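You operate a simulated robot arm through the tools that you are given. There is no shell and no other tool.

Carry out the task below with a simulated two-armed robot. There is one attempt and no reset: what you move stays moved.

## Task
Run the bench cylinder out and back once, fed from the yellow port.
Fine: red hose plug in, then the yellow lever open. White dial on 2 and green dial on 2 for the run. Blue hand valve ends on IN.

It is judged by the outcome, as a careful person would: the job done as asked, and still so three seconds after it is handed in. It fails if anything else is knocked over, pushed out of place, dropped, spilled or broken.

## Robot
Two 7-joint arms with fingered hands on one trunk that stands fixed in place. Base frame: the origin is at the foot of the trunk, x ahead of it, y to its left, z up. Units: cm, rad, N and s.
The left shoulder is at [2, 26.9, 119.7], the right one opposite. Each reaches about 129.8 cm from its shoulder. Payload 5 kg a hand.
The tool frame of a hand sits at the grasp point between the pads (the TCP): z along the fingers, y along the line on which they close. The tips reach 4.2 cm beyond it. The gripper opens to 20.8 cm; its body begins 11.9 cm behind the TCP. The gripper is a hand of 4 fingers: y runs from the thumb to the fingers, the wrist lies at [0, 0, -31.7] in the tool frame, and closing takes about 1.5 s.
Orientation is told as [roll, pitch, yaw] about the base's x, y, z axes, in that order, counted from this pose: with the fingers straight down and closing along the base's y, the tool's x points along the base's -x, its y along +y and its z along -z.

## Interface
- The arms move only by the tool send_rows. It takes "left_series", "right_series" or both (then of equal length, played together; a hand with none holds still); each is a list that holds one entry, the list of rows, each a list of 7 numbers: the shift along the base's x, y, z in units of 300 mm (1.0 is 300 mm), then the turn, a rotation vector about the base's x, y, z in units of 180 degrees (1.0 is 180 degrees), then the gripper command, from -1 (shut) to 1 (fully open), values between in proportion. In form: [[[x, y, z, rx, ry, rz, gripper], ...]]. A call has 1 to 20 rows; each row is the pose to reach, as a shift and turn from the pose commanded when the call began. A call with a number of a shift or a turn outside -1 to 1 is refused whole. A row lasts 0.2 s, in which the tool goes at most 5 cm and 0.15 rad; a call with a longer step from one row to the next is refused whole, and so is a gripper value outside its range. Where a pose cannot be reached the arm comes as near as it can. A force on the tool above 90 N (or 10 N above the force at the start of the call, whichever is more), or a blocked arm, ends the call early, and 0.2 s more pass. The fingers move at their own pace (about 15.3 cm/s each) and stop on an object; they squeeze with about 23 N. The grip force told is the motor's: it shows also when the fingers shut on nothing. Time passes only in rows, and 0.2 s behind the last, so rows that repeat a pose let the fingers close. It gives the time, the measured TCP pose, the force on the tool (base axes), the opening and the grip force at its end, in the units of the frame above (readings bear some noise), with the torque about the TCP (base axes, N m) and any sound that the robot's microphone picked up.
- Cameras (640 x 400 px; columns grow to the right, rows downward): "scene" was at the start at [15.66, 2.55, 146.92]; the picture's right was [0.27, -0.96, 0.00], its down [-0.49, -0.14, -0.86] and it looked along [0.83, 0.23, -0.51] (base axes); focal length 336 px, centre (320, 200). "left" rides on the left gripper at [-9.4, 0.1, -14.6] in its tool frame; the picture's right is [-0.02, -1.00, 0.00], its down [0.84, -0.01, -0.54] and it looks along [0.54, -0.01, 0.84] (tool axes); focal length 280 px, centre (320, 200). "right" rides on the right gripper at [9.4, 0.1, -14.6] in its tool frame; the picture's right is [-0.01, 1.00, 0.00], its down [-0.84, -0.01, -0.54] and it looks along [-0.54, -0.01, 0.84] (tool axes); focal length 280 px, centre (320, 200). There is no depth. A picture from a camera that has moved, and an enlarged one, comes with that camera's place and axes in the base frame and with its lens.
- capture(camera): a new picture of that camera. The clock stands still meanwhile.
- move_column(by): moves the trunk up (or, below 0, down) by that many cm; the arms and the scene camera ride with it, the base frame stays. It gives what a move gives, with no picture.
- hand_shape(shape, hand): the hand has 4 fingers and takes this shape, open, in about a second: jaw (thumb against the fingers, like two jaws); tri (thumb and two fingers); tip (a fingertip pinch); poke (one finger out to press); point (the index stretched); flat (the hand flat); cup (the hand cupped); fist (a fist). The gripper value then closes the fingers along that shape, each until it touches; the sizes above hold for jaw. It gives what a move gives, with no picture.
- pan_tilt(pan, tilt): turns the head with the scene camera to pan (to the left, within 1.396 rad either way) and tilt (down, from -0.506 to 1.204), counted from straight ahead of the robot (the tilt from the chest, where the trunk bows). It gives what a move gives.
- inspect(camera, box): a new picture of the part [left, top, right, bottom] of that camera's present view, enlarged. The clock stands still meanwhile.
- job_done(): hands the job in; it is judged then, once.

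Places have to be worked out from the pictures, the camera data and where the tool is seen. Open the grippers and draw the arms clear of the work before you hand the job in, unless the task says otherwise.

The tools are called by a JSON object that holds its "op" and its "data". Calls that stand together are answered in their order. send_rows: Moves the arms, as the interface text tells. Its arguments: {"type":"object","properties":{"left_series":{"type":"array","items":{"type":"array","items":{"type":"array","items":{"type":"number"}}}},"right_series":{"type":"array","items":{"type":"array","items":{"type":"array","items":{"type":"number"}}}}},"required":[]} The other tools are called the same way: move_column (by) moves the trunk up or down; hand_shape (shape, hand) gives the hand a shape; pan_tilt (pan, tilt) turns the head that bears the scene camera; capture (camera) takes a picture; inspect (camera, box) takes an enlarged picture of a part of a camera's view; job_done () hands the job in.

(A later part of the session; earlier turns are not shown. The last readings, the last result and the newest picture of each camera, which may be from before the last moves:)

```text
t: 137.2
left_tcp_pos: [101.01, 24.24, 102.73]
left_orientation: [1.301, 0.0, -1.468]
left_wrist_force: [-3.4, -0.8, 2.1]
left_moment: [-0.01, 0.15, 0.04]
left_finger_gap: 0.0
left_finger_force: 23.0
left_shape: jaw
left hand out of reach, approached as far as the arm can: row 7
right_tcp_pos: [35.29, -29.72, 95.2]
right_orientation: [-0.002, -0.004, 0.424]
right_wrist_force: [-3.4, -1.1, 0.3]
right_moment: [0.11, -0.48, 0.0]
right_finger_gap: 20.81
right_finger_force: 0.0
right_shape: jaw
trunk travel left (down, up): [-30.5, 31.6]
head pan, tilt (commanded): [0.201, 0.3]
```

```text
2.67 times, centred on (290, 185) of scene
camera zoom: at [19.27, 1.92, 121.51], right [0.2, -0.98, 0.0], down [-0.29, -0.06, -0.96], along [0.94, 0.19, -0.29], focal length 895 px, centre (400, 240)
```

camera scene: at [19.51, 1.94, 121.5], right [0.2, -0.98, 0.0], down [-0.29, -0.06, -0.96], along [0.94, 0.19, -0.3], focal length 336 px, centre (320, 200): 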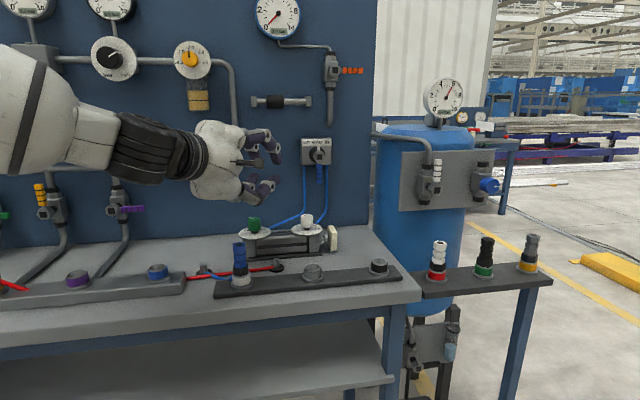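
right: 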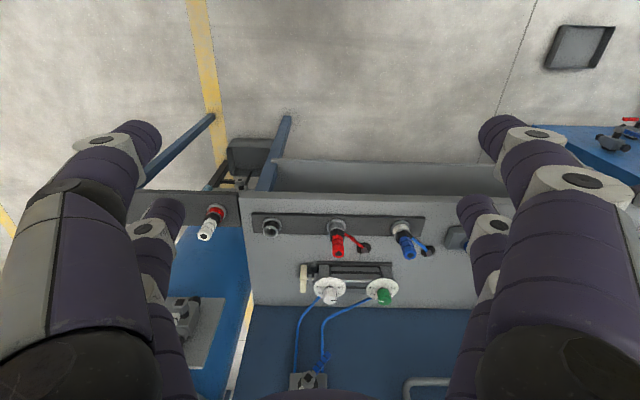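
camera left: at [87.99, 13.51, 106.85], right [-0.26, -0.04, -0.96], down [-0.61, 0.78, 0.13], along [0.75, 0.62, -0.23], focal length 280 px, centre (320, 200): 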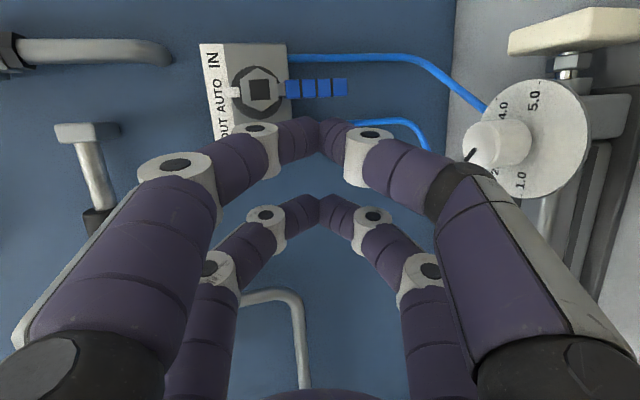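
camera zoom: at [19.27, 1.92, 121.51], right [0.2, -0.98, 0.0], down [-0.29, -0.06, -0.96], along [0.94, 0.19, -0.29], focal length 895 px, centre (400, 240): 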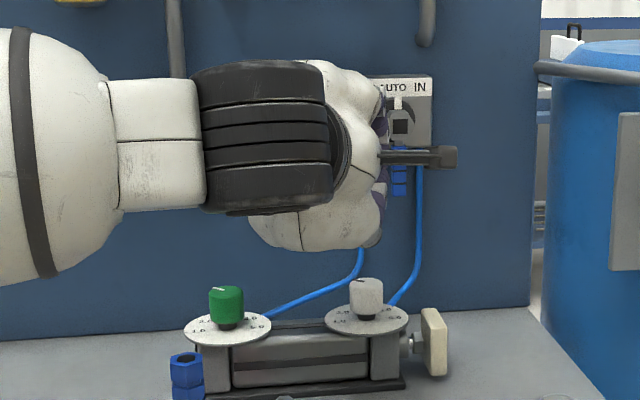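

Similar limit in this posture; the forearm comes in from the left. I look at the arm's posture from the head to judge what blocks it.

{"op": "pan_tilt", "data": {"pan": 0.9, "tilt": 0.35}}

{"op": "capture", "data": {"camera": "scene"}}

```text
t: 138.3
left_tcp_pos: [101.26, 24.1, 102.49]
left_orientation: [1.297, -0.001, -1.47]
left_wrist_force: [0.0, -0.3, -0.5]
left_moment: [0.02, -0.04, 0.03]
left_finger_gap: 0.0
left_finger_force: 23.1
left_shape: jaw
right_tcp_pos: [35.56, -29.72, 95.07]
right_orientation: [0.0, 0.001, 0.423]
right_wrist_force: [0.6, 0.6, 0.2]
right_moment: [0.01, -0.03, -0.01]
right_finger_gap: 20.79
right_finger_force: 0.1
right_shape: jaw
trunk travel left (down, up): [-30.5, 31.6]
head pan, tilt (commanded): [0.901, 0.351]
```

```text
taken
camera scene: at [16.14, 7.38, 121.03], right [0.78, -0.62, 0.0], down [-0.21, -0.27, -0.94], along [0.58, 0.74, -0.34], focal length 336 px, centre (320, 200)
```

scene: 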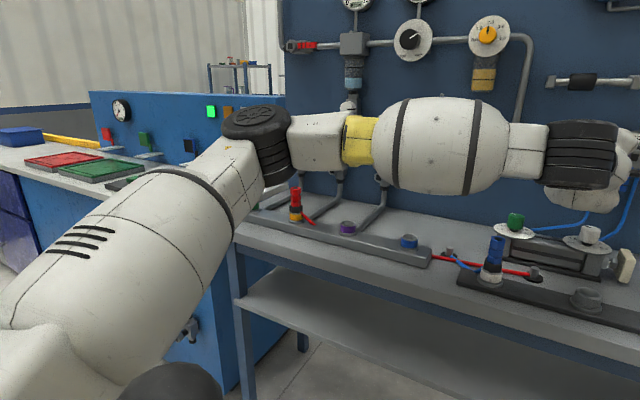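

The elbow stands far out to the left, so the wrist must bend sharply. Before other tries, I retract, undo the roll, go to yaw ≈ -0.35, and look at the "point" shape from the side – a stretched index may give the missing centimetres.

{"op": "send_rows", "data": {"left_series": [[[-0.1, 0.06, 0.02, 0, 0, -0.03, -1], [-0.2, 0.12, 0.04, 0, 0, -0.07, -1], [-0.3, 0.18, 0.06, 0, 0, -0.11, -1], [-0.37, 0.23, 0.08, 0, 0, -0.143, -1], [-0.37, 0.23, 0.08, 0, 0, -0.143, -1]]]}}

{"op": "send_rows", "data": {"left_series": [[[0, 0, 0, -0.041, 0.015, 0.0118, -1], [0, 0, 0, -0.082, 0.03, 0.0235, -1], [0, 0, 0, -0.123, 0.045, 0.0353, -1], [0, 0, 0, -0.164, 0.06, 0.0471, -1], [0, 0, 0, -0.205, 0.075, 0.0588, -1], [0, 0, 0, -0.246, 0.09, 0.0706, -1], [0, 0, 0, -0.287, 0.105, 0.0824, -1], [0, 0, 0, -0.328, 0.12, 0.0941, -1], [0, 0, 0, -0.37, 0.1355, 0.1059, -1], [0, 0, 0, -0.41, 0.15, 0.1176, -1], [0, 0, 0, -0.4535, 0.1655, 0.1294, -1]]]}}

{"op": "hand_shape", "data": {"shape": "point", "hand": "left"}}

{"op": "pan_tilt", "data": {"pan": 0.25, "tilt": 0.3}}

{"op": "capture", "data": {"camera": "scene"}}

{"op": "capture", "data": {"camera": "left"}}

```text
t: 139.5
left_tcp_pos: [90.04, 30.97, 105.0]
left_orientation: [1.297, -0.002, -1.919]
left_wrist_force: [-0.7, 1.2, 0.7]
left_moment: [0.02, 0.03, 0.0]
left_finger_gap: 0.0
left_finger_force: 23.3
left_shape: jaw
right_tcp_pos: [35.58, -29.64, 95.08]
right_orientation: [0.0, -0.002, 0.423]
right_wrist_force: [0.5, 0.1, 0.0]
right_moment: [-0.01, -0.09, 0.0]
right_finger_gap: 20.78
right_finger_force: 0.0
right_shape: jaw
trunk travel left (down, up): [-30.5, 31.6]
head pan, tilt (commanded): [0.901, 0.351]
```

```text
t: 141.9
left_tcp_pos: [90.24, 30.99, 104.91]
left_orientation: [-0.022, -1.307, -0.339]
left_wrist_force: [0.2, 0.2, -0.6]
left_moment: [0.0, -0.03, 0.0]
left_finger_gap: 0.0
left_finger_force: 22.9
left_shape: jaw
right_tcp_pos: [35.52, -29.79, 95.19]
right_orientation: [0.001, 0.0, 0.423]
right_wrist_force: [0.1, 0.5, 0.3]
right_moment: [-0.03, 0.05, -0.01]
right_finger_gap: 20.81
right_finger_force: 0.0
right_shape: jaw
trunk travel left (down, up): [-30.5, 31.6]
head pan, tilt (commanded): [0.901, 0.351]
```

```text
t: 142.8
left_tcp_pos: [90.2, 30.89, 104.79]
left_orientation: [-0.01, -1.307, -0.351]
left_wrist_force: [0.4, -0.2, 0.4]
left_moment: [-0.04, -0.02, -0.11]
left_finger_gap: 0.0
left_finger_force: 0.0
left_shape: point
right_tcp_pos: [35.54, -29.76, 95.04]
right_orientation: [-0.001, -0.001, 0.421]
right_wrist_force: [-0.1, 0.0, 0.4]
right_moment: [0.0, -0.01, 0.02]
right_finger_gap: 20.78
right_finger_force: 0.0
right_shape: jaw
trunk travel left (down, up): [-30.5, 31.6]
head pan, tilt (commanded): [0.901, 0.351]
```

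```text
t: 143.8
left_tcp_pos: [90.2, 30.99, 104.86]
left_orientation: [-0.007, -1.307, -0.353]
left_wrist_force: [0.1, -0.3, 0.3]
left_moment: [-0.01, -0.01, 0.1]
left_finger_gap: 0.0
left_finger_force: 0.0
left_shape: point
right_tcp_pos: [35.53, -29.85, 95.12]
right_orientation: [0.0, 0.0, 0.423]
right_wrist_force: [-0.3, 0.2, 1.2]
right_moment: [-0.06, 0.01, -0.03]
right_finger_gap: 20.81
right_finger_force: 0.0
right_shape: jaw
trunk travel left (down, up): [-30.5, 31.6]
head pan, tilt (commanded): [0.25, 0.3]
```

```text
taken
camera scene: at [19.4, 2.4, 121.5], right [0.25, -0.97, 0.0], down [-0.29, -0.07, -0.96], along [0.93, 0.24, -0.3], focal length 336 px, centre (320, 200)
```

scene: 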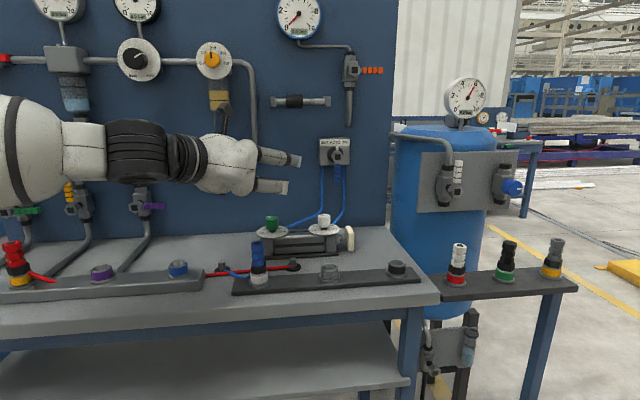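

```text
taken
camera left: at [79.37, 35.34, 117.82], right [-0.35, -0.94, 0.02], down [-0.7, 0.25, -0.67], along [0.63, -0.25, -0.74], focal length 280 px, centre (320, 200)
```

left: 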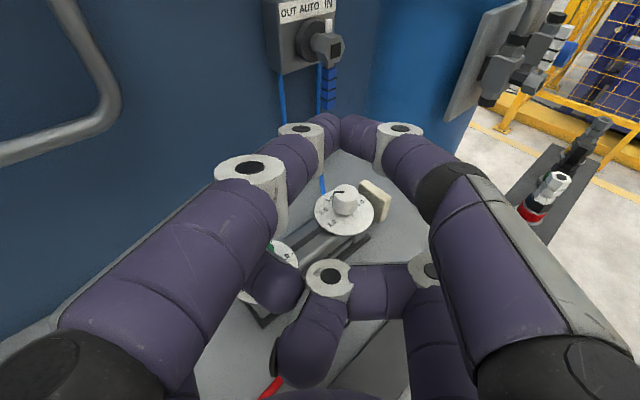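

In "point" the upper two fingertips still meet in front while the lower pair curls away, which is less clutter. I keep that and test the reach toward the lever's left side at yaw -0.35.

{"op": "send_rows", "data": {"left_series": [[[0.11, -0.03, -0.03, 0, 0, 0, -1], [0.23, -0.07, -0.08, 0, 0, 0, -1], [0.35, -0.11, -0.13, 0, 0, 0, -1], [0.47, -0.14, -0.18, 0, 0, 0, -1], [0.59, -0.177, -0.217, 0, 0, 0, -1], [0.59, -0.177, -0.217, 0, 0, 0, -1]]]}}

{"op": "capture", "data": {"camera": "left"}}

{"op": "inspect", "data": {"camera": "scene", "box": [230, 110, 390, 260]}}

```text
t: 145.2
left_tcp_pos: [108.04, 25.86, 98.35]
left_orientation: [-0.012, -1.308, -0.349]
left_wrist_force: [-1.8, 2.2, 0.2]
left_moment: [-0.03, -0.03, -0.06]
left_finger_gap: 0.02
left_finger_force: 0.0
left_shape: point
right_tcp_pos: [35.55, -29.68, 95.05]
right_orientation: [0.0, 0.001, 0.425]
right_wrist_force: [1.1, -0.4, -0.2]
right_moment: [0.1, 0.06, 0.01]
right_finger_gap: 20.8
right_finger_force: 0.1
right_shape: jaw
trunk travel left (down, up): [-30.5, 31.6]
head pan, tilt (commanded): [0.25, 0.3]
```

```text
taken
camera left: at [97.11, 30.22, 111.33], right [-0.35, -0.94, 0.02], down [-0.7, 0.25, -0.67], along [0.63, -0.25, -0.74], focal length 280 px, centre (320, 200)
```

left: 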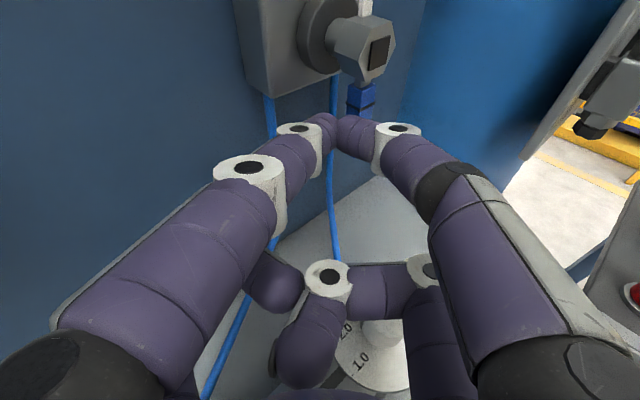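

```text
2.67 times, centred on (310, 185) of scene
camera zoom: at [19.43, 2.36, 121.51], right [0.25, -0.97, 0.0], down [-0.29, -0.07, -0.96], along [0.93, 0.24, -0.3], focal length 895 px, centre (347, 240)
```

zoom: 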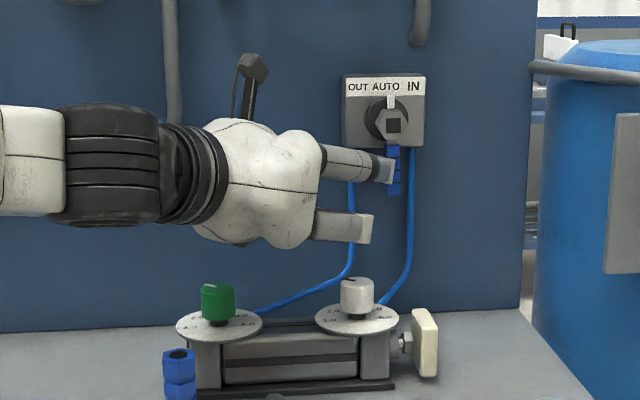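

At yaw -0.35 the arm reaches (108.0, 25.9, 98.4) without trouble, and the tips sit just left of the lever. I push it to the right along its arc toward OUT.

{"op": "send_rows", "data": {"left_series": [[[0.0304, 0.0137, 0, 0, 0, 0, -1], [0.0393, -0.006, 0, 0, 0, 0, -1], [0.0561, -0.0434, -0.0143, 0, 0, 0, -1], [0.0739, -0.0828, -0.0157, 0, 0, 0, -1], [0.0878, -0.1136, -0.0087, 0, 0, 0, -1], [0.0966, -0.133, 0, 0, 0, 0, -1]]]}}

{"op": "inspect", "data": {"camera": "scene", "box": [230, 110, 390, 260]}}

{"op": "capture", "data": {"camera": "left"}}

```text
t: 146.6
left_tcp_pos: [110.81, 22.2, 97.94]
left_orientation: [-0.017, -1.301, -0.342]
left_wrist_force: [-17.7, 14.2, -18.2]
left_moment: [0.28, -0.03, -0.85]
left_finger_gap: 0.02
left_finger_force: 0.1
left_shape: point
right_tcp_pos: [35.61, -29.55, 95.15]
right_orientation: [0.001, 0.001, 0.423]
right_wrist_force: [-0.3, 0.4, 0.6]
right_moment: [-0.01, 0.02, -0.02]
right_finger_gap: 20.78
right_finger_force: 0.1
right_shape: jaw
trunk travel left (down, up): [-30.5, 31.6]
head pan, tilt (commanded): [0.25, 0.3]
```

```text
2.67 times, centred on (310, 185) of scene
camera zoom: at [19.43, 2.55, 121.46], right [0.25, -0.97, 0.0], down [-0.29, -0.07, -0.96], along [0.93, 0.24, -0.3], focal length 895 px, centre (347, 240)
```

zoom: 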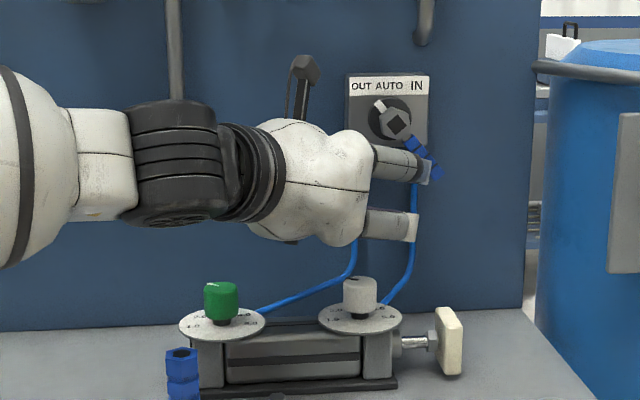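

```text
taken
camera left: at [99.98, 26.5, 110.87], right [-0.35, -0.94, 0.02], down [-0.7, 0.24, -0.67], along [0.62, -0.24, -0.74], focal length 280 px, centre (320, 200)
```

left: 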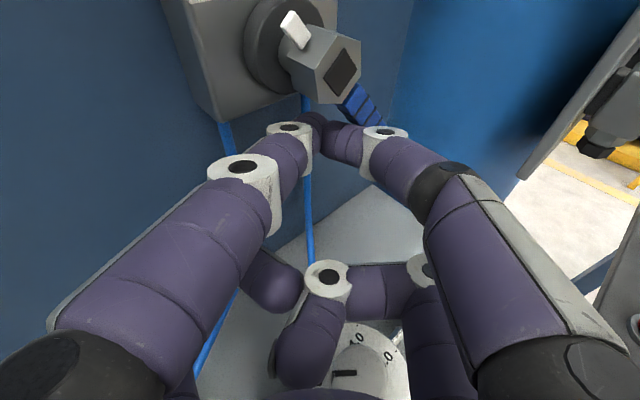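

The valve is on OUT and the rod has begun to extend. I hold still and watch it run out.

{"op": "send_rows", "data": {"left_series": [[[-0.003, 0.005, 0, 0, 0, 0, -1], [-0.003, 0.005, 0, 0, 0, 0, -1], [-0.003, 0.005, 0, 0, 0, 0, -1], [-0.003, 0.005, 0, 0, 0, 0, -1], [-0.003, 0.005, 0, 0, 0, 0, -1]]]}}

{"op": "inspect", "data": {"camera": "scene", "box": [230, 110, 430, 260]}}

{"op": "send_rows", "data": {"left_series": [[[0, 0, 0, 0, 0, 0, -1], [0, 0, 0, 0, 0, 0, -1], [0, 0, 0, 0, 0, 0, -1], [0, 0, 0, 0, 0, 0, -1], [0, 0, 0, 0, 0, 0, -1], [0, 0, 0, 0, 0, 0, -1], [0, 0, 0, 0, 0, 0, -1], [0, 0, 0, 0, 0, 0, -1]]]}}

{"op": "inspect", "data": {"camera": "scene", "box": [230, 110, 430, 260]}}

```text
t: 147.8
left_tcp_pos: [110.62, 21.82, 98.35]
left_orientation: [-0.018, -1.306, -0.347]
left_wrist_force: [-11.6, 10.9, -21.2]
left_moment: [0.38, 0.24, -0.51]
left_finger_gap: 0.01
left_finger_force: 0.1
left_shape: point
right_tcp_pos: [35.52, -29.65, 95.14]
right_orientation: [0.0, 0.001, 0.423]
right_wrist_force: [-0.6, 0.1, -0.2]
right_moment: [0.0, -0.01, 0.0]
right_finger_gap: 20.79
right_finger_force: 0.1
right_shape: jaw
trunk travel left (down, up): [-30.5, 31.6]
head pan, tilt (commanded): [0.25, 0.3]
```

```text
2.67 times, centred on (330, 185) of scene
camera zoom: at [19.49, 2.48, 121.48], right [0.25, -0.97, 0.0], down [-0.29, -0.07, -0.95], along [0.93, 0.24, -0.3], focal length 895 px, centre (293, 240)
```

zoom: 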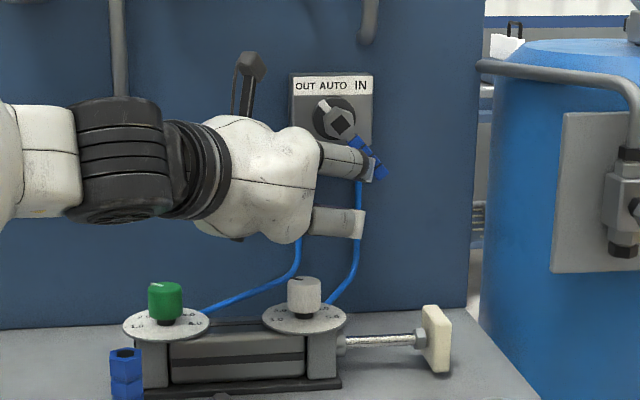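

```text
t: 149.6
left_tcp_pos: [110.73, 21.89, 98.38]
left_orientation: [-0.014, -1.308, -0.347]
left_wrist_force: [-7.4, 6.4, -11.0]
left_moment: [0.15, 0.07, -0.38]
left_finger_gap: 0.0
left_finger_force: 0.1
left_shape: point
right_tcp_pos: [35.61, -29.55, 95.13]
right_orientation: [0.0, -0.001, 0.422]
right_wrist_force: [-0.5, -0.1, 0.2]
right_moment: [-0.01, 0.03, -0.01]
right_finger_gap: 20.81
right_finger_force: 0.0
right_shape: jaw
trunk travel left (down, up): [-30.5, 31.6]
head pan, tilt (commanded): [0.25, 0.3]
```

```text
2.67 times, centred on (330, 185) of scene
camera zoom: at [19.44, 2.45, 121.5], right [0.25, -0.97, 0.0], down [-0.29, -0.07, -0.96], along [0.93, 0.24, -0.3], focal length 895 px, centre (293, 240)
```

zoom: 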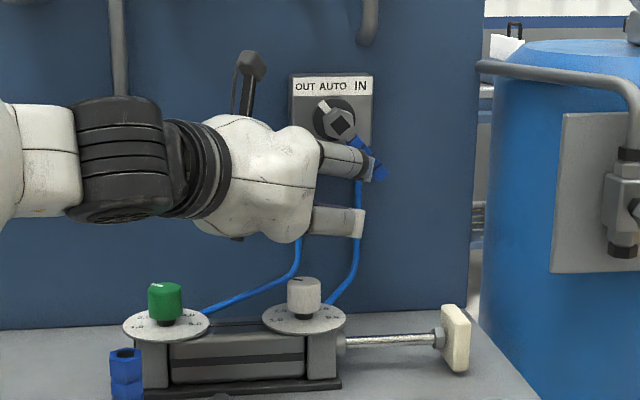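

The rod is well out. I wait another second to see whether it has reached the end of its stroke.

{"op": "send_rows", "data": {"left_series": [[[0, 0, 0, 0, 0, 0, -1], [0, 0, 0, 0, 0, 0, -1], [0, 0, 0, 0, 0, 0, -1], [0, 0, 0, 0, 0, 0, -1], [0, 0, 0, 0, 0, 0, -1]]]}}

{"op": "inspect", "data": {"camera": "scene", "box": [230, 110, 430, 260]}}

{"op": "capture", "data": {"camera": "left"}}

```text
t: 150.8
left_tcp_pos: [110.71, 21.97, 98.37]
left_orientation: [-0.016, -1.307, -0.348]
left_wrist_force: [-6.2, 4.9, -8.4]
left_moment: [0.06, 0.03, -0.31]
left_finger_gap: 0.0
left_finger_force: 0.1
left_shape: point
right_tcp_pos: [35.57, -29.72, 95.22]
right_orientation: [0.0, -0.001, 0.421]
right_wrist_force: [-0.7, -0.1, -0.1]
right_moment: [0.03, -0.02, 0.02]
right_finger_gap: 20.79
right_finger_force: 0.0
right_shape: jaw
trunk travel left (down, up): [-30.5, 31.6]
head pan, tilt (commanded): [0.25, 0.3]
```

```text
2.67 times, centred on (330, 185) of scene
camera zoom: at [19.42, 2.44, 121.49], right [0.25, -0.97, 0.0], down [-0.29, -0.07, -0.96], along [0.93, 0.24, -0.3], focal length 895 px, centre (293, 240)
```

zoom: 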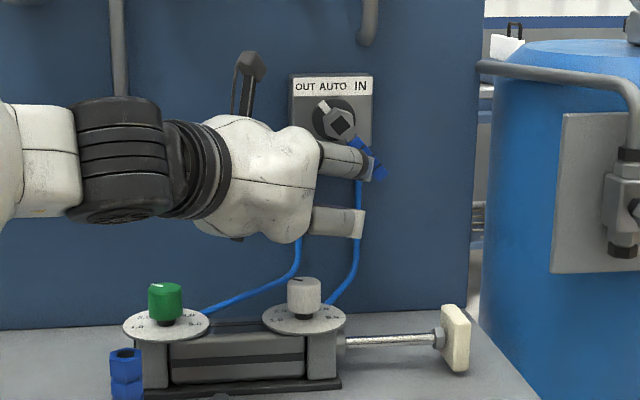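

```text
taken
camera left: at [99.85, 26.25, 111.31], right [-0.35, -0.94, 0.02], down [-0.7, 0.25, -0.67], along [0.63, -0.25, -0.74], focal length 280 px, centre (320, 200)
```

left: 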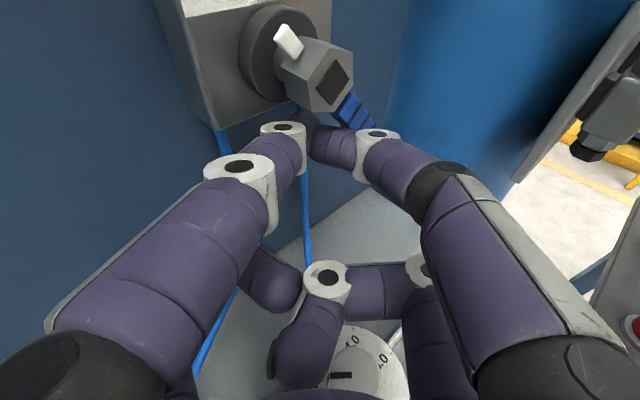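

The rod has stopped at full stroke – the cylinder is fully out. Now for the way back: I back the hand off, return to the jaw shape, and prepare to clamp the lever at OUT with the upper pair at this same yaw.

{"op": "send_rows", "data": {"left_series": [[[-0.03, 0.03, 0, 0, 0, 0, -1], [-0.09, 0.06, 0, 0, 0, 0, -1], [-0.18, 0.09, 0.02, 0, 0, 0, -1], [-0.28, 0.11, 0.04, 0, 0, 0, -1], [-0.36, 0.12, 0.06, 0, 0, 0, -1]]]}}

{"op": "hand_shape", "data": {"shape": "jaw", "hand": "left"}}

{"op": "send_rows", "data": {"left_series": [[[0, 0, 0, 0, 0, 0, -0.615], [0, 0, 0, 0, 0, 0, -0.615], [0, 0, 0, 0, 0, 0, -0.615], [0, 0, 0, 0, 0, 0, -0.615], [0, 0, 0, 0, 0, 0, -0.615]]]}}

{"op": "capture", "data": {"camera": "left"}}

{"op": "inspect", "data": {"camera": "scene", "box": [230, 110, 430, 260]}}

```text
t: 152.0
left_tcp_pos: [99.75, 25.5, 100.26]
left_orientation: [-0.014, -1.307, -0.347]
left_wrist_force: [0.3, -0.4, 0.3]
left_moment: [0.06, -0.04, 0.14]
left_finger_gap: 0.04
left_finger_force: 0.0
left_shape: point
right_tcp_pos: [35.53, -29.62, 95.17]
right_orientation: [-0.001, 0.001, 0.423]
right_wrist_force: [-0.3, 0.5, 0.0]
right_moment: [-0.05, 0.03, -0.01]
right_finger_gap: 20.78
right_finger_force: 0.0
right_shape: jaw
trunk travel left (down, up): [-30.5, 31.6]
head pan, tilt (commanded): [0.25, 0.3]
```

```text
t: 152.9
left_tcp_pos: [99.78, 25.51, 100.21]
left_orientation: [-0.012, -1.306, -0.349]
left_wrist_force: [-0.1, -0.1, -0.3]
left_moment: [0.01, -0.02, 0.0]
left_finger_gap: 20.81
left_finger_force: 0.0
left_shape: jaw
right_tcp_pos: [35.55, -29.66, 95.06]
right_orientation: [0.0, 0.0, 0.422]
right_wrist_force: [0.7, -0.5, -0.2]
right_moment: [0.02, -0.01, 0.02]
right_finger_gap: 20.81
right_finger_force: 0.1
right_shape: jaw
trunk travel left (down, up): [-30.5, 31.6]
head pan, tilt (commanded): [0.25, 0.3]
```

```text
t: 154.1
left_tcp_pos: [99.85, 25.61, 100.25]
left_orientation: [-0.013, -1.307, -0.35]
left_wrist_force: [0.7, -0.1, -0.1]
left_moment: [0.03, -0.01, -0.01]
left_finger_gap: 4.06
left_finger_force: 0.1
left_shape: jaw
right_tcp_pos: [35.52, -29.81, 95.13]
right_orientation: [0.001, 0.0, 0.422]
right_wrist_force: [-0.7, 0.2, -0.5]
right_moment: [0.01, -0.01, 0.0]
right_finger_gap: 20.8
right_finger_force: 0.0
right_shape: jaw
trunk travel left (down, up): [-30.5, 31.6]
head pan, tilt (commanded): [0.25, 0.3]
```

```text
taken
camera left: at [88.86, 29.9, 113.15], right [-0.35, -0.94, 0.02], down [-0.7, 0.25, -0.67], along [0.63, -0.25, -0.74], focal length 280 px, centre (320, 200)
```

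left: 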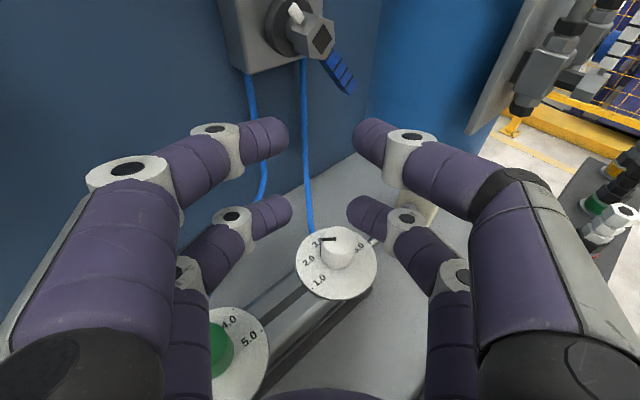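

```text
2.67 times, centred on (330, 185) of scene
camera zoom: at [19.41, 2.4, 121.5], right [0.25, -0.97, 0.0], down [-0.29, -0.07, -0.96], along [0.93, 0.24, -0.3], focal length 895 px, centre (293, 240)
```

zoom: 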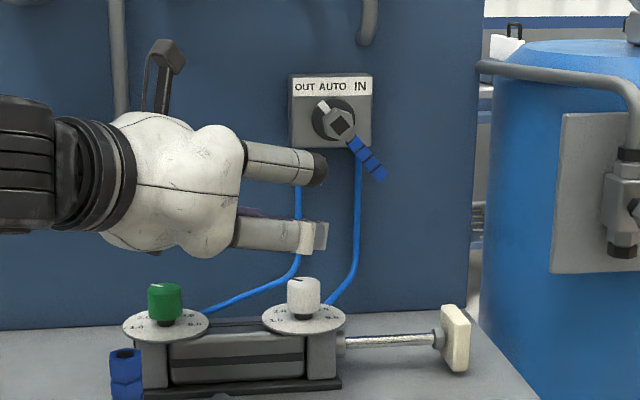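

Lever end at OUT ≈ (114.4, 17.05, 99.1). I move to a point 6 cm short of the clamp, lined up along the hand's direction.

{"op": "send_rows", "data": {"left_series": [[[0.06, -0.04, -0.02, 0, 0, 0, -0.615], [0.13, -0.085, -0.04, 0, 0, 0, -0.615], [0.193, -0.127, -0.055, 0, 0, 0, -0.615], [0.193, -0.127, -0.055, 0, 0, 0, -0.615]]]}}

{"op": "capture", "data": {"camera": "left"}}

{"op": "inspect", "data": {"camera": "left", "box": [240, 0, 400, 160]}}

{"op": "inspect", "data": {"camera": "scene", "box": [260, 110, 400, 230]}}

```text
t: 155.1
left_tcp_pos: [105.79, 21.5, 98.58]
left_orientation: [-0.012, -1.307, -0.35]
left_wrist_force: [0.8, 0.0, 0.9]
left_moment: [0.0, 0.0, -0.04]
left_finger_gap: 4.06
left_finger_force: 0.1
left_shape: jaw
right_tcp_pos: [35.6, -29.76, 95.16]
right_orientation: [0.0, -0.001, 0.423]
right_wrist_force: [1.1, -0.9, -0.4]
right_moment: [0.01, 0.04, -0.02]
right_finger_gap: 20.78
right_finger_force: 0.2
right_shape: jaw
trunk travel left (down, up): [-30.5, 31.6]
head pan, tilt (commanded): [0.25, 0.3]
```

```text
taken
camera left: at [94.99, 25.93, 111.44], right [-0.35, -0.94, 0.02], down [-0.7, 0.25, -0.67], along [0.63, -0.25, -0.74], focal length 280 px, centre (320, 200)
```

left: 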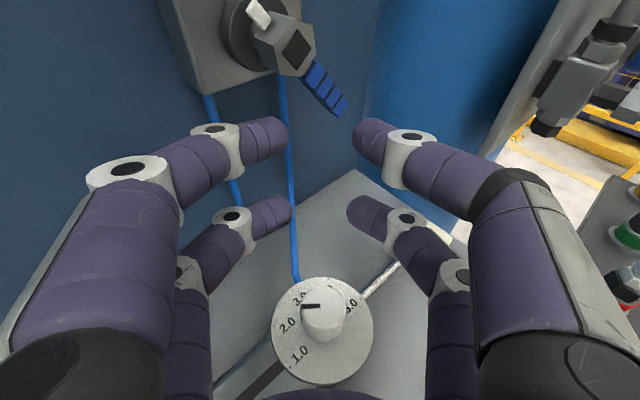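

```text
2.50 times, centred on (320, 80) of left
camera zoom: at [94.99, 25.93, 111.44], right [-0.35, -0.94, 0.02], down [-0.7, 0.25, -0.67], along [0.63, -0.25, -0.74], focal length 701 px, centre (320, 500)
```

zoom: 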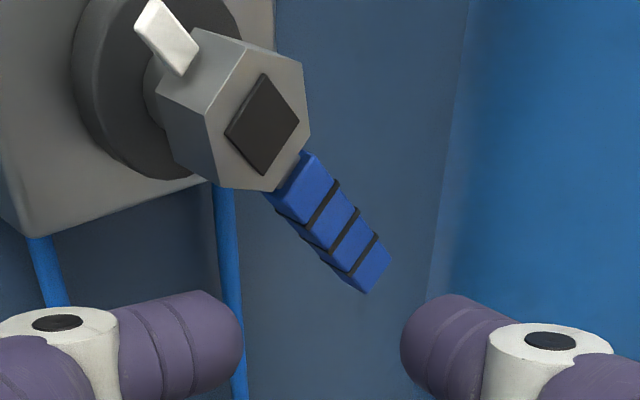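

```text
3.33 times, centred on (330, 170) of scene
camera zoom: at [19.44, 2.38, 121.5], right [0.25, -0.97, 0.0], down [-0.29, -0.07, -0.96], along [0.93, 0.24, -0.3], focal length 1118 px, centre (287, 300)
```

zoom: 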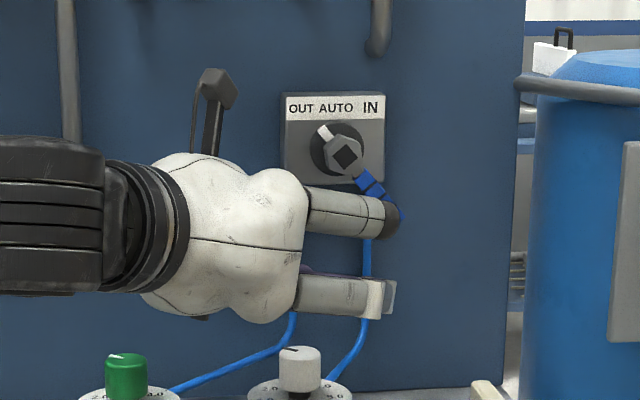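

The lever lies ahead between the two upper tips. I advance slowly the last 5.8 cm.

{"op": "send_rows", "data": {"left_series": [[[0.046, -0.016, 0, 0, 0, 0, -0.615], [0.093, -0.032, 0, 0, 0, 0, -0.615], [0.14, -0.048, 0, 0, 0, 0, -0.615], [0.185, -0.063, 0, 0, 0, 0, -0.615], [0.185, -0.063, 0, 0, 0, 0, -0.615]]]}}

{"op": "inspect", "data": {"camera": "left", "box": [240, 0, 400, 160]}}

{"op": "inspect", "data": {"camera": "scene", "box": [260, 110, 400, 230]}}

```text
t: 156.3
left_tcp_pos: [111.53, 19.61, 98.45]
left_orientation: [-0.017, -1.307, -0.347]
left_wrist_force: [-5.9, -1.5, -5.4]
left_moment: [-0.14, -0.06, 0.24]
left_finger_gap: 3.98
left_finger_force: 0.0
left_shape: jaw
right_tcp_pos: [35.49, -29.67, 95.11]
right_orientation: [-0.001, 0.0, 0.421]
right_wrist_force: [0.3, 0.4, 0.5]
right_moment: [-0.02, 0.04, 0.0]
right_finger_gap: 20.79
right_finger_force: 0.0
right_shape: jaw
trunk travel left (down, up): [-30.5, 31.6]
head pan, tilt (commanded): [0.25, 0.3]
```

```text
2.50 times, centred on (320, 80) of left
camera zoom: at [100.45, 24.05, 111.38], right [-0.35, -0.94, 0.02], down [-0.7, 0.25, -0.67], along [0.62, -0.25, -0.74], focal length 701 px, centre (320, 500)
```

zoom: 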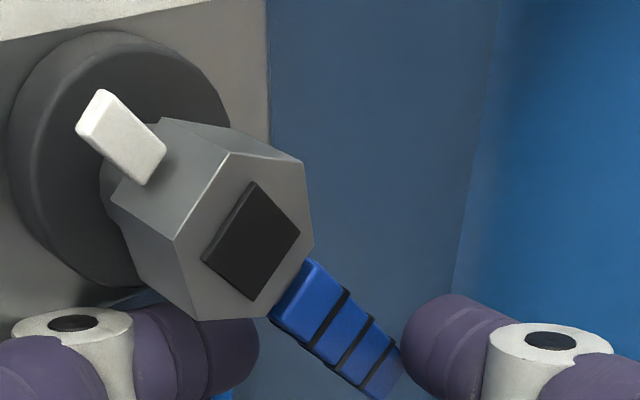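

```text
3.33 times, centred on (330, 170) of scene
camera zoom: at [19.41, 2.4, 121.5], right [0.25, -0.97, 0.0], down [-0.29, -0.07, -0.96], along [0.93, 0.24, -0.3], focal length 1118 px, centre (287, 300)
```

zoom: 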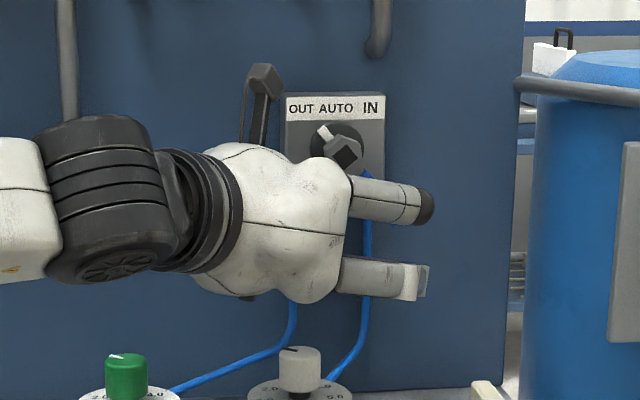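

Both upper tips are around the lever (right tip on its right side), with only light contact. I close on it.

{"op": "send_rows", "data": {"left_series": [[[0, 0, 0, 0, 0, 0, -0.8], [0, 0, 0, 0, 0, 0, -1], [0, 0, 0, 0, 0, 0, -1], [0, 0, 0, 0, 0, 0, -1], [0, 0, 0, 0, 0, 0, -1]]]}}

{"op": "inspect", "data": {"camera": "left", "box": [240, 0, 400, 160]}}

{"op": "inspect", "data": {"camera": "scene", "box": [260, 110, 400, 230]}}

```text
t: 157.5
left_tcp_pos: [111.35, 19.77, 98.55]
left_orientation: [-0.014, -1.307, -0.349]
left_wrist_force: [-0.4, -3.5, -0.8]
left_moment: [0.0, 0.09, -0.24]
left_finger_gap: 1.18
left_finger_force: 23.0
left_shape: jaw
right_tcp_pos: [35.61, -29.76, 95.04]
right_orientation: [0.001, -0.002, 0.423]
right_wrist_force: [-0.2, 0.4, 0.1]
right_moment: [0.01, 0.0, 0.02]
right_finger_gap: 20.81
right_finger_force: 0.1
right_shape: jaw
trunk travel left (down, up): [-30.5, 31.6]
head pan, tilt (commanded): [0.25, 0.3]
```

```text
2.50 times, centred on (320, 80) of left
camera zoom: at [100.46, 24.07, 111.41], right [-0.35, -0.94, 0.02], down [-0.7, 0.25, -0.67], along [0.63, -0.25, -0.74], focal length 701 px, centre (320, 500)
```

zoom: 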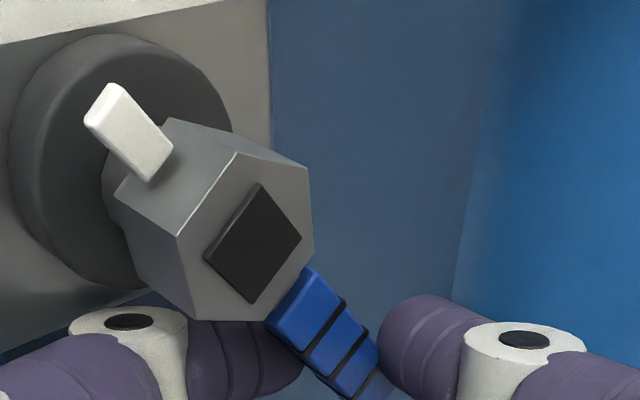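

```text
3.33 times, centred on (330, 170) of scene
camera zoom: at [19.42, 2.38, 121.5], right [0.25, -0.97, 0.0], down [-0.29, -0.07, -0.96], along [0.93, 0.24, -0.3], focal length 1118 px, centre (287, 300)
```

zoom: 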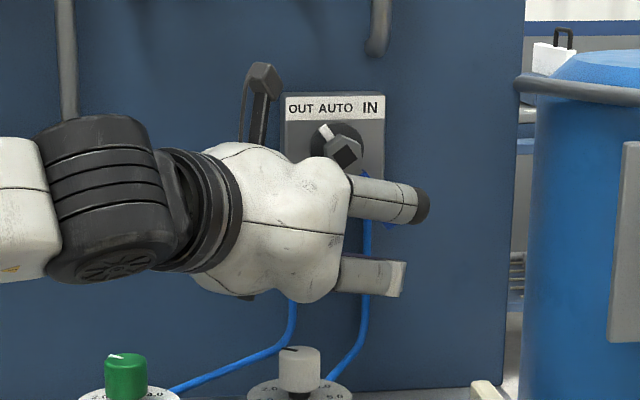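

The lever is clamped. I swing it back along its arc through AUTO to IN in one go.

{"op": "send_rows", "data": {"left_series": [[[-0.014, 0.031, -0.0207, 0, 0, 0, -1], [-0.0321, 0.0711, -0.0347, 0, 0, 0, -1], [-0.051, 0.113, -0.0367, 0, 0, 0, -1], [-0.0695, 0.154, -0.0267, 0, 0, 0, -1], [-0.081, 0.1796, -0.0137, 0, 0, 0, -1], [-0.0915, 0.2027, 0.004, 0, 0, 0, -1], [-0.0987, 0.2188, 0.021, 0, 0, 0, -1], [-0.0987, 0.2188, 0.021, 0, 0, 0, -1]]]}}

{"op": "inspect", "data": {"camera": "scene", "box": [230, 110, 430, 260]}}

{"op": "inspect", "data": {"camera": "left", "box": [220, 0, 420, 160]}}

```text
t: 159.3
left_tcp_pos: [108.66, 25.9, 98.34]
left_orientation: [-0.014, -1.299, -0.353]
left_wrist_force: [43.3, -27.7, -15.8]
left_moment: [0.96, 1.37, -0.72]
left_finger_gap: 0.69
left_finger_force: 22.9
left_shape: jaw
right_tcp_pos: [35.65, -29.87, 94.96]
right_orientation: [0.002, 0.002, 0.422]
right_wrist_force: [-1.2, 0.3, 0.3]
right_moment: [-0.07, -0.01, 0.0]
right_finger_gap: 20.78
right_finger_force: 0.1
right_shape: jaw
trunk travel left (down, up): [-30.5, 31.6]
head pan, tilt (commanded): [0.25, 0.3]
```

```text
2.67 times, centred on (330, 185) of scene
camera zoom: at [19.75, 2.27, 121.4], right [0.25, -0.97, 0.0], down [-0.29, -0.07, -0.95], along [0.93, 0.24, -0.3], focal length 895 px, centre (293, 240)
```

zoom: 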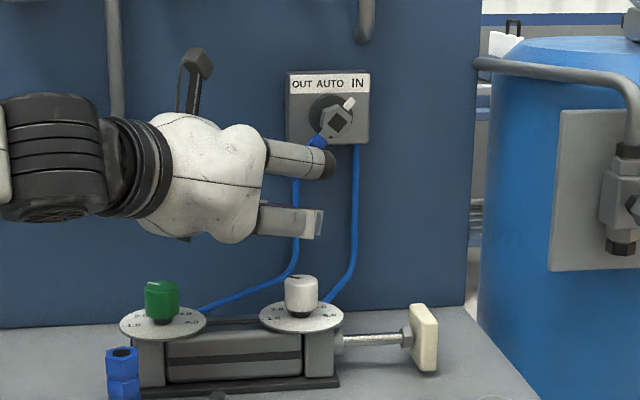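

```text
2.50 times, centred on (320, 80) of left
camera zoom: at [97.83, 30.31, 111.42], right [-0.35, -0.94, 0.02], down [-0.7, 0.25, -0.67], along [0.62, -0.25, -0.74], focal length 701 px, centre (320, 500)
```

zoom: 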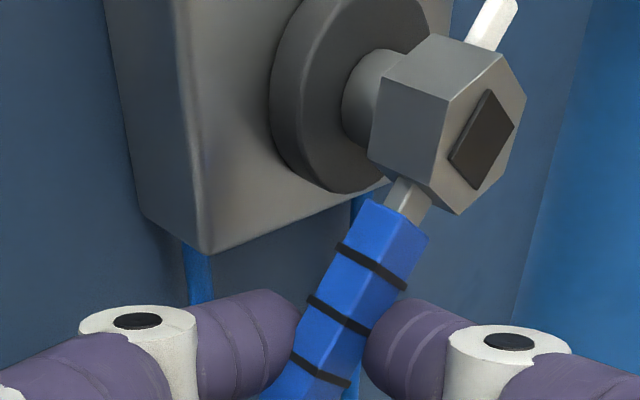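

The valve is on IN against its stop and the rod is retracting. I open the fingers and wait for it to come fully home.

{"op": "send_rows", "data": {"left_series": [[[0.003, -0.006, 0, 0, 0, 0, -0.9], [0.003, -0.006, 0, 0, 0, 0, -0.65], [0.003, -0.006, 0, 0, 0, 0, -0.58], [0.003, -0.006, 0, 0, 0, 0, -0.58], [0.003, -0.006, 0, 0, 0, 0, -0.58], [0.003, -0.006, 0, 0, 0, 0, -0.58], [0.003, -0.006, 0, 0, 0, 0, -0.58], [0.003, -0.006, 0, 0, 0, 0, -0.58], [0.003, -0.006, 0, 0, 0, 0, -0.58], [0.003, -0.006, 0, 0, 0, 0, -0.58]]]}}

{"op": "inspect", "data": {"camera": "scene", "box": [230, 110, 430, 260]}}

{"op": "inspect", "data": {"camera": "left", "box": [220, 0, 420, 160]}}

```text
t: 161.5
left_tcp_pos: [108.46, 26.16, 99.12]
left_orientation: [-0.015, -1.307, -0.351]
left_wrist_force: [-0.2, -0.2, 0.4]
left_moment: [0.0, 0.01, -0.01]
left_finger_gap: 4.3
left_finger_force: 0.1
left_shape: jaw
right_tcp_pos: [35.53, -29.73, 95.08]
right_orientation: [0.0, 0.0, 0.423]
right_wrist_force: [0.2, -0.3, 0.9]
right_moment: [-0.01, 0.02, -0.01]
right_finger_gap: 20.77
right_finger_force: 0.1
right_shape: jaw
trunk travel left (down, up): [-30.5, 31.6]
head pan, tilt (commanded): [0.25, 0.3]
```

```text
2.67 times, centred on (330, 185) of scene
camera zoom: at [19.41, 2.4, 121.5], right [0.25, -0.97, 0.0], down [-0.29, -0.07, -0.96], along [0.93, 0.24, -0.3], focal length 895 px, centre (293, 240)
```

zoom: 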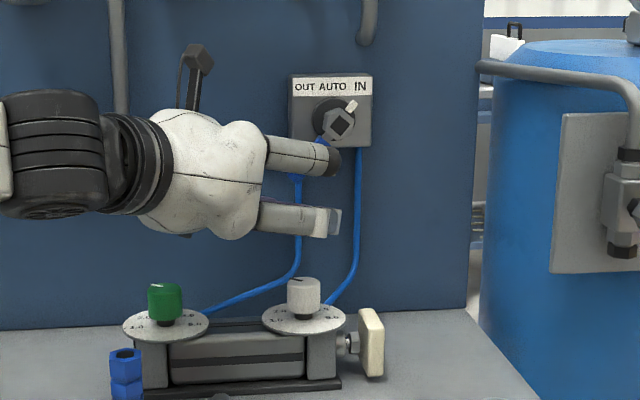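

```text
2.50 times, centred on (320, 80) of left
camera zoom: at [97.54, 30.51, 112.06], right [-0.35, -0.94, 0.02], down [-0.7, 0.25, -0.67], along [0.63, -0.25, -0.74], focal length 701 px, centre (320, 500)
```

zoom: 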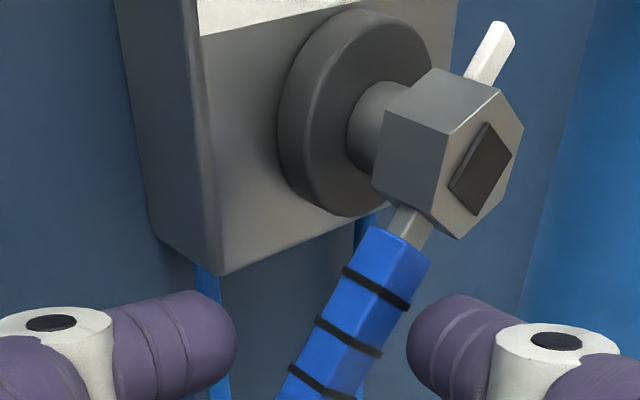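

The rod is fully back in and the valve shows IN. I back the hand straight out along its own direction, clear of the lever.

{"op": "send_rows", "data": {"left_series": [[[-0.03, 0.011, 0, 0, 0, 0, -0.55], [-0.08, 0.029, 0, 0, 0, 0, -0.55], [-0.14, 0.051, 0, 0, 0, 0, -0.55], [-0.22, 0.08, 0.01, 0, 0, 0, -0.55], [-0.32, 0.117, 0.04, 0, 0, 0, -0.55], [-0.45, 0.16, 0.08, 0, 0, 0, -0.4], [-0.58, 0.2, 0.12, 0, 0, 0, -0.2], [-0.7, 0.24, 0.15, 0, 0, 0, 0.2]]]}}

{"op": "capture", "data": {"camera": "scene"}}

{"op": "inspect", "data": {"camera": "scene", "box": [230, 110, 430, 260]}}

{"op": "inspect", "data": {"camera": "scene", "box": [300, 125, 370, 200]}}

```text
t: 163.3
left_tcp_pos: [87.7, 33.06, 103.58]
left_orientation: [-0.011, -1.306, -0.349]
left_wrist_force: [0.7, -0.3, 0.5]
left_moment: [-0.02, 0.05, 0.0]
left_finger_gap: 12.4
left_finger_force: 0.1
left_shape: jaw
right_tcp_pos: [35.51, -29.57, 95.13]
right_orientation: [0.0, -0.002, 0.421]
right_wrist_force: [0.2, 1.2, -0.6]
right_moment: [0.01, 0.02, -0.03]
right_finger_gap: 20.79
right_finger_force: 0.1
right_shape: jaw
trunk travel left (down, up): [-30.5, 31.6]
head pan, tilt (commanded): [0.25, 0.3]
```

```text
taken
camera scene: at [19.42, 2.39, 121.52], right [0.25, -0.97, 0.0], down [-0.29, -0.07, -0.96], along [0.93, 0.24, -0.3], focal length 336 px, centre (320, 200)
```

scene: 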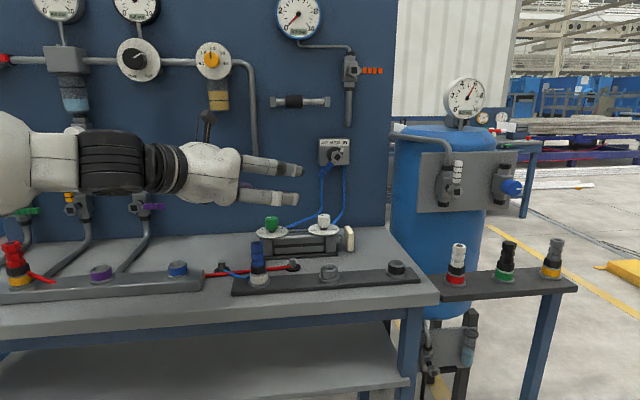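

```text
2.67 times, centred on (330, 185) of scene
camera zoom: at [19.42, 2.39, 121.52], right [0.25, -0.97, 0.0], down [-0.29, -0.07, -0.96], along [0.93, 0.24, -0.3], focal length 895 px, centre (293, 240)
```

zoom: 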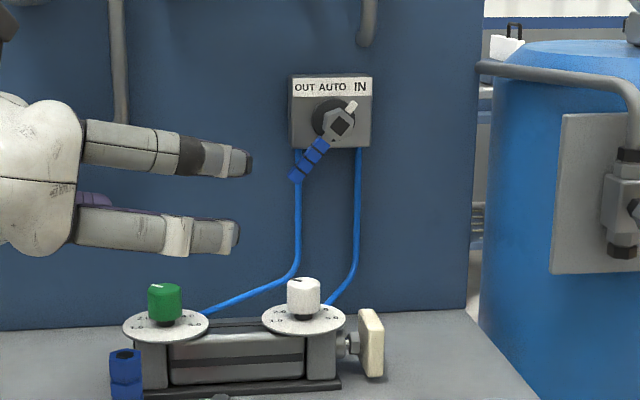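

```text
5.33 times, centred on (335, 162) of scene
camera zoom: at [19.42, 2.39, 121.52], right [0.25, -0.97, 0.0], down [-0.29, -0.07, -0.96], along [0.93, 0.24, -0.3], focal length 1790 px, centre (240, 400)
```

zoom: 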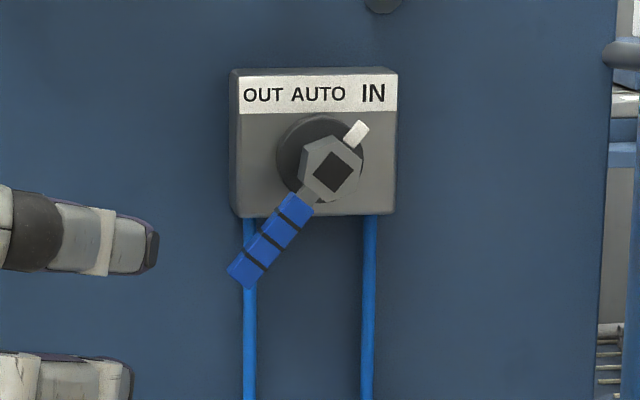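

Valve on IN, rod in. I check the dials once more from the left camera and the whole bench.

{"op": "capture", "data": {"camera": "left"}}

{"op": "inspect", "data": {"camera": "scene", "box": [240, 205, 370, 265]}}

{"op": "inspect", "data": {"camera": "scene", "box": [0, 160, 200, 310]}}

```text
taken
camera left: at [76.71, 37.46, 116.61], right [-0.35, -0.94, 0.02], down [-0.7, 0.25, -0.67], along [0.63, -0.25, -0.74], focal length 280 px, centre (320, 200)
```

left: 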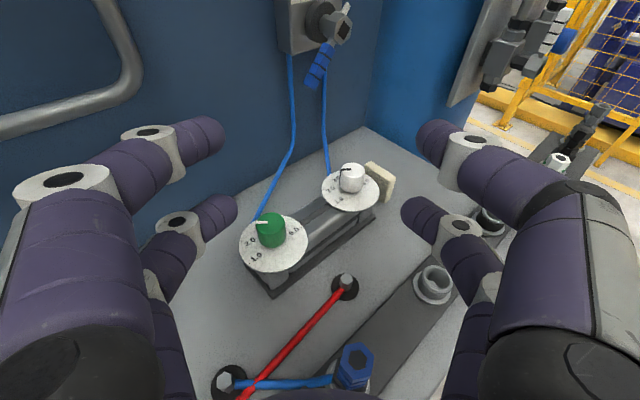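

```text
4.92 times, centred on (305, 235) of scene
camera zoom: at [19.42, 2.39, 121.52], right [0.25, -0.97, 0.0], down [-0.29, -0.07, -0.96], along [0.93, 0.24, -0.3], focal length 1652 px, centre (394, 28)
```

zoom: 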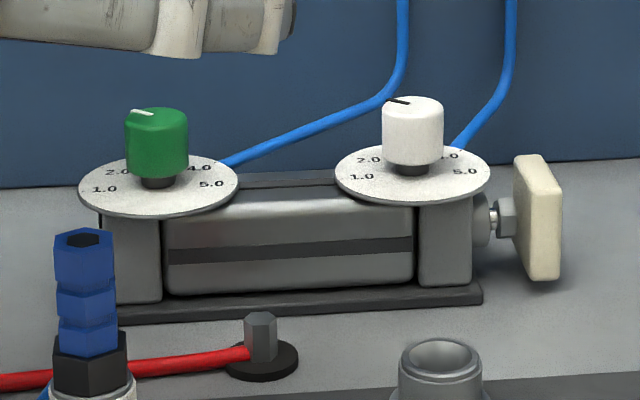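

```text
2.67 times, centred on (100, 235) of scene
camera zoom: at [19.42, 2.39, 121.52], right [0.25, -0.97, 0.0], down [-0.29, -0.07, -0.96], along [0.93, 0.24, -0.3], focal length 895 px, centre (907, 107)
```

zoom: 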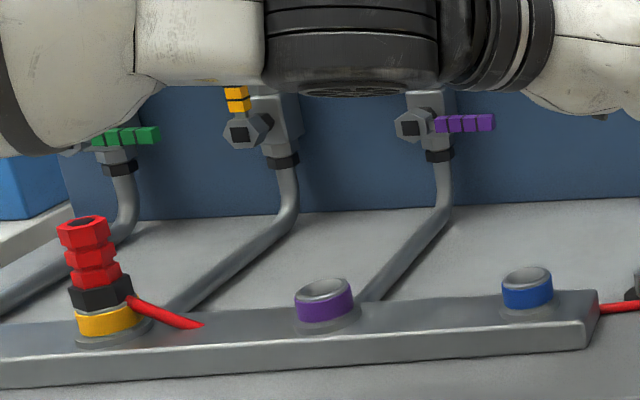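

All looks right. I enlarge the dials once more in the left camera.

{"op": "inspect", "data": {"camera": "left", "box": [230, 205, 320, 280]}}

{"op": "inspect", "data": {"camera": "left", "box": [310, 150, 400, 220]}}

```text
5.33 times, centred on (275, 242) of left
camera zoom: at [76.71, 37.46, 116.61], right [-0.35, -0.94, 0.02], down [-0.7, 0.25, -0.67], along [0.63, -0.25, -0.74], focal length 1495 px, centre (560, -27)
```

zoom: 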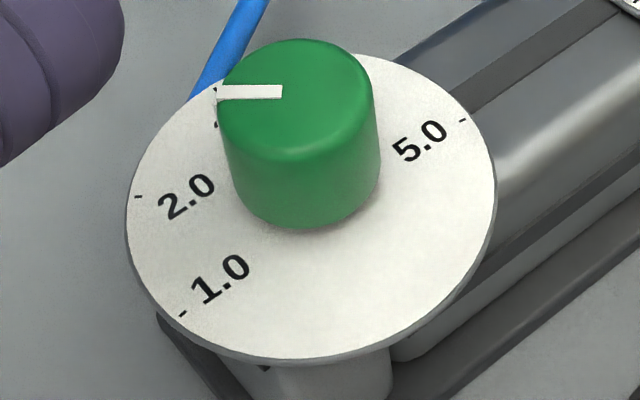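

```text
5.71 times, centred on (355, 185) of left
camera zoom: at [76.71, 37.46, 116.61], right [-0.35, -0.94, 0.02], down [-0.7, 0.25, -0.67], along [0.63, -0.25, -0.74], focal length 1602 px, centre (120, 286)
```

zoom: 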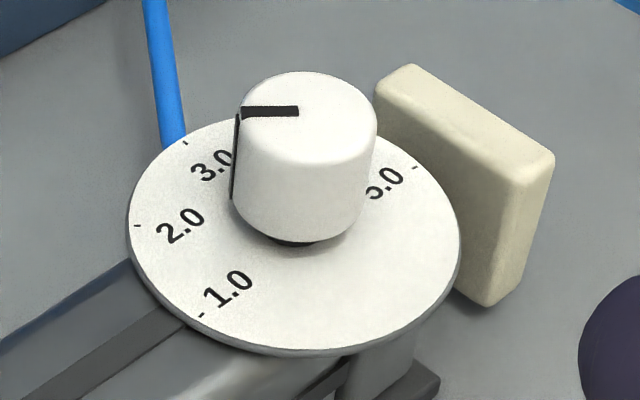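

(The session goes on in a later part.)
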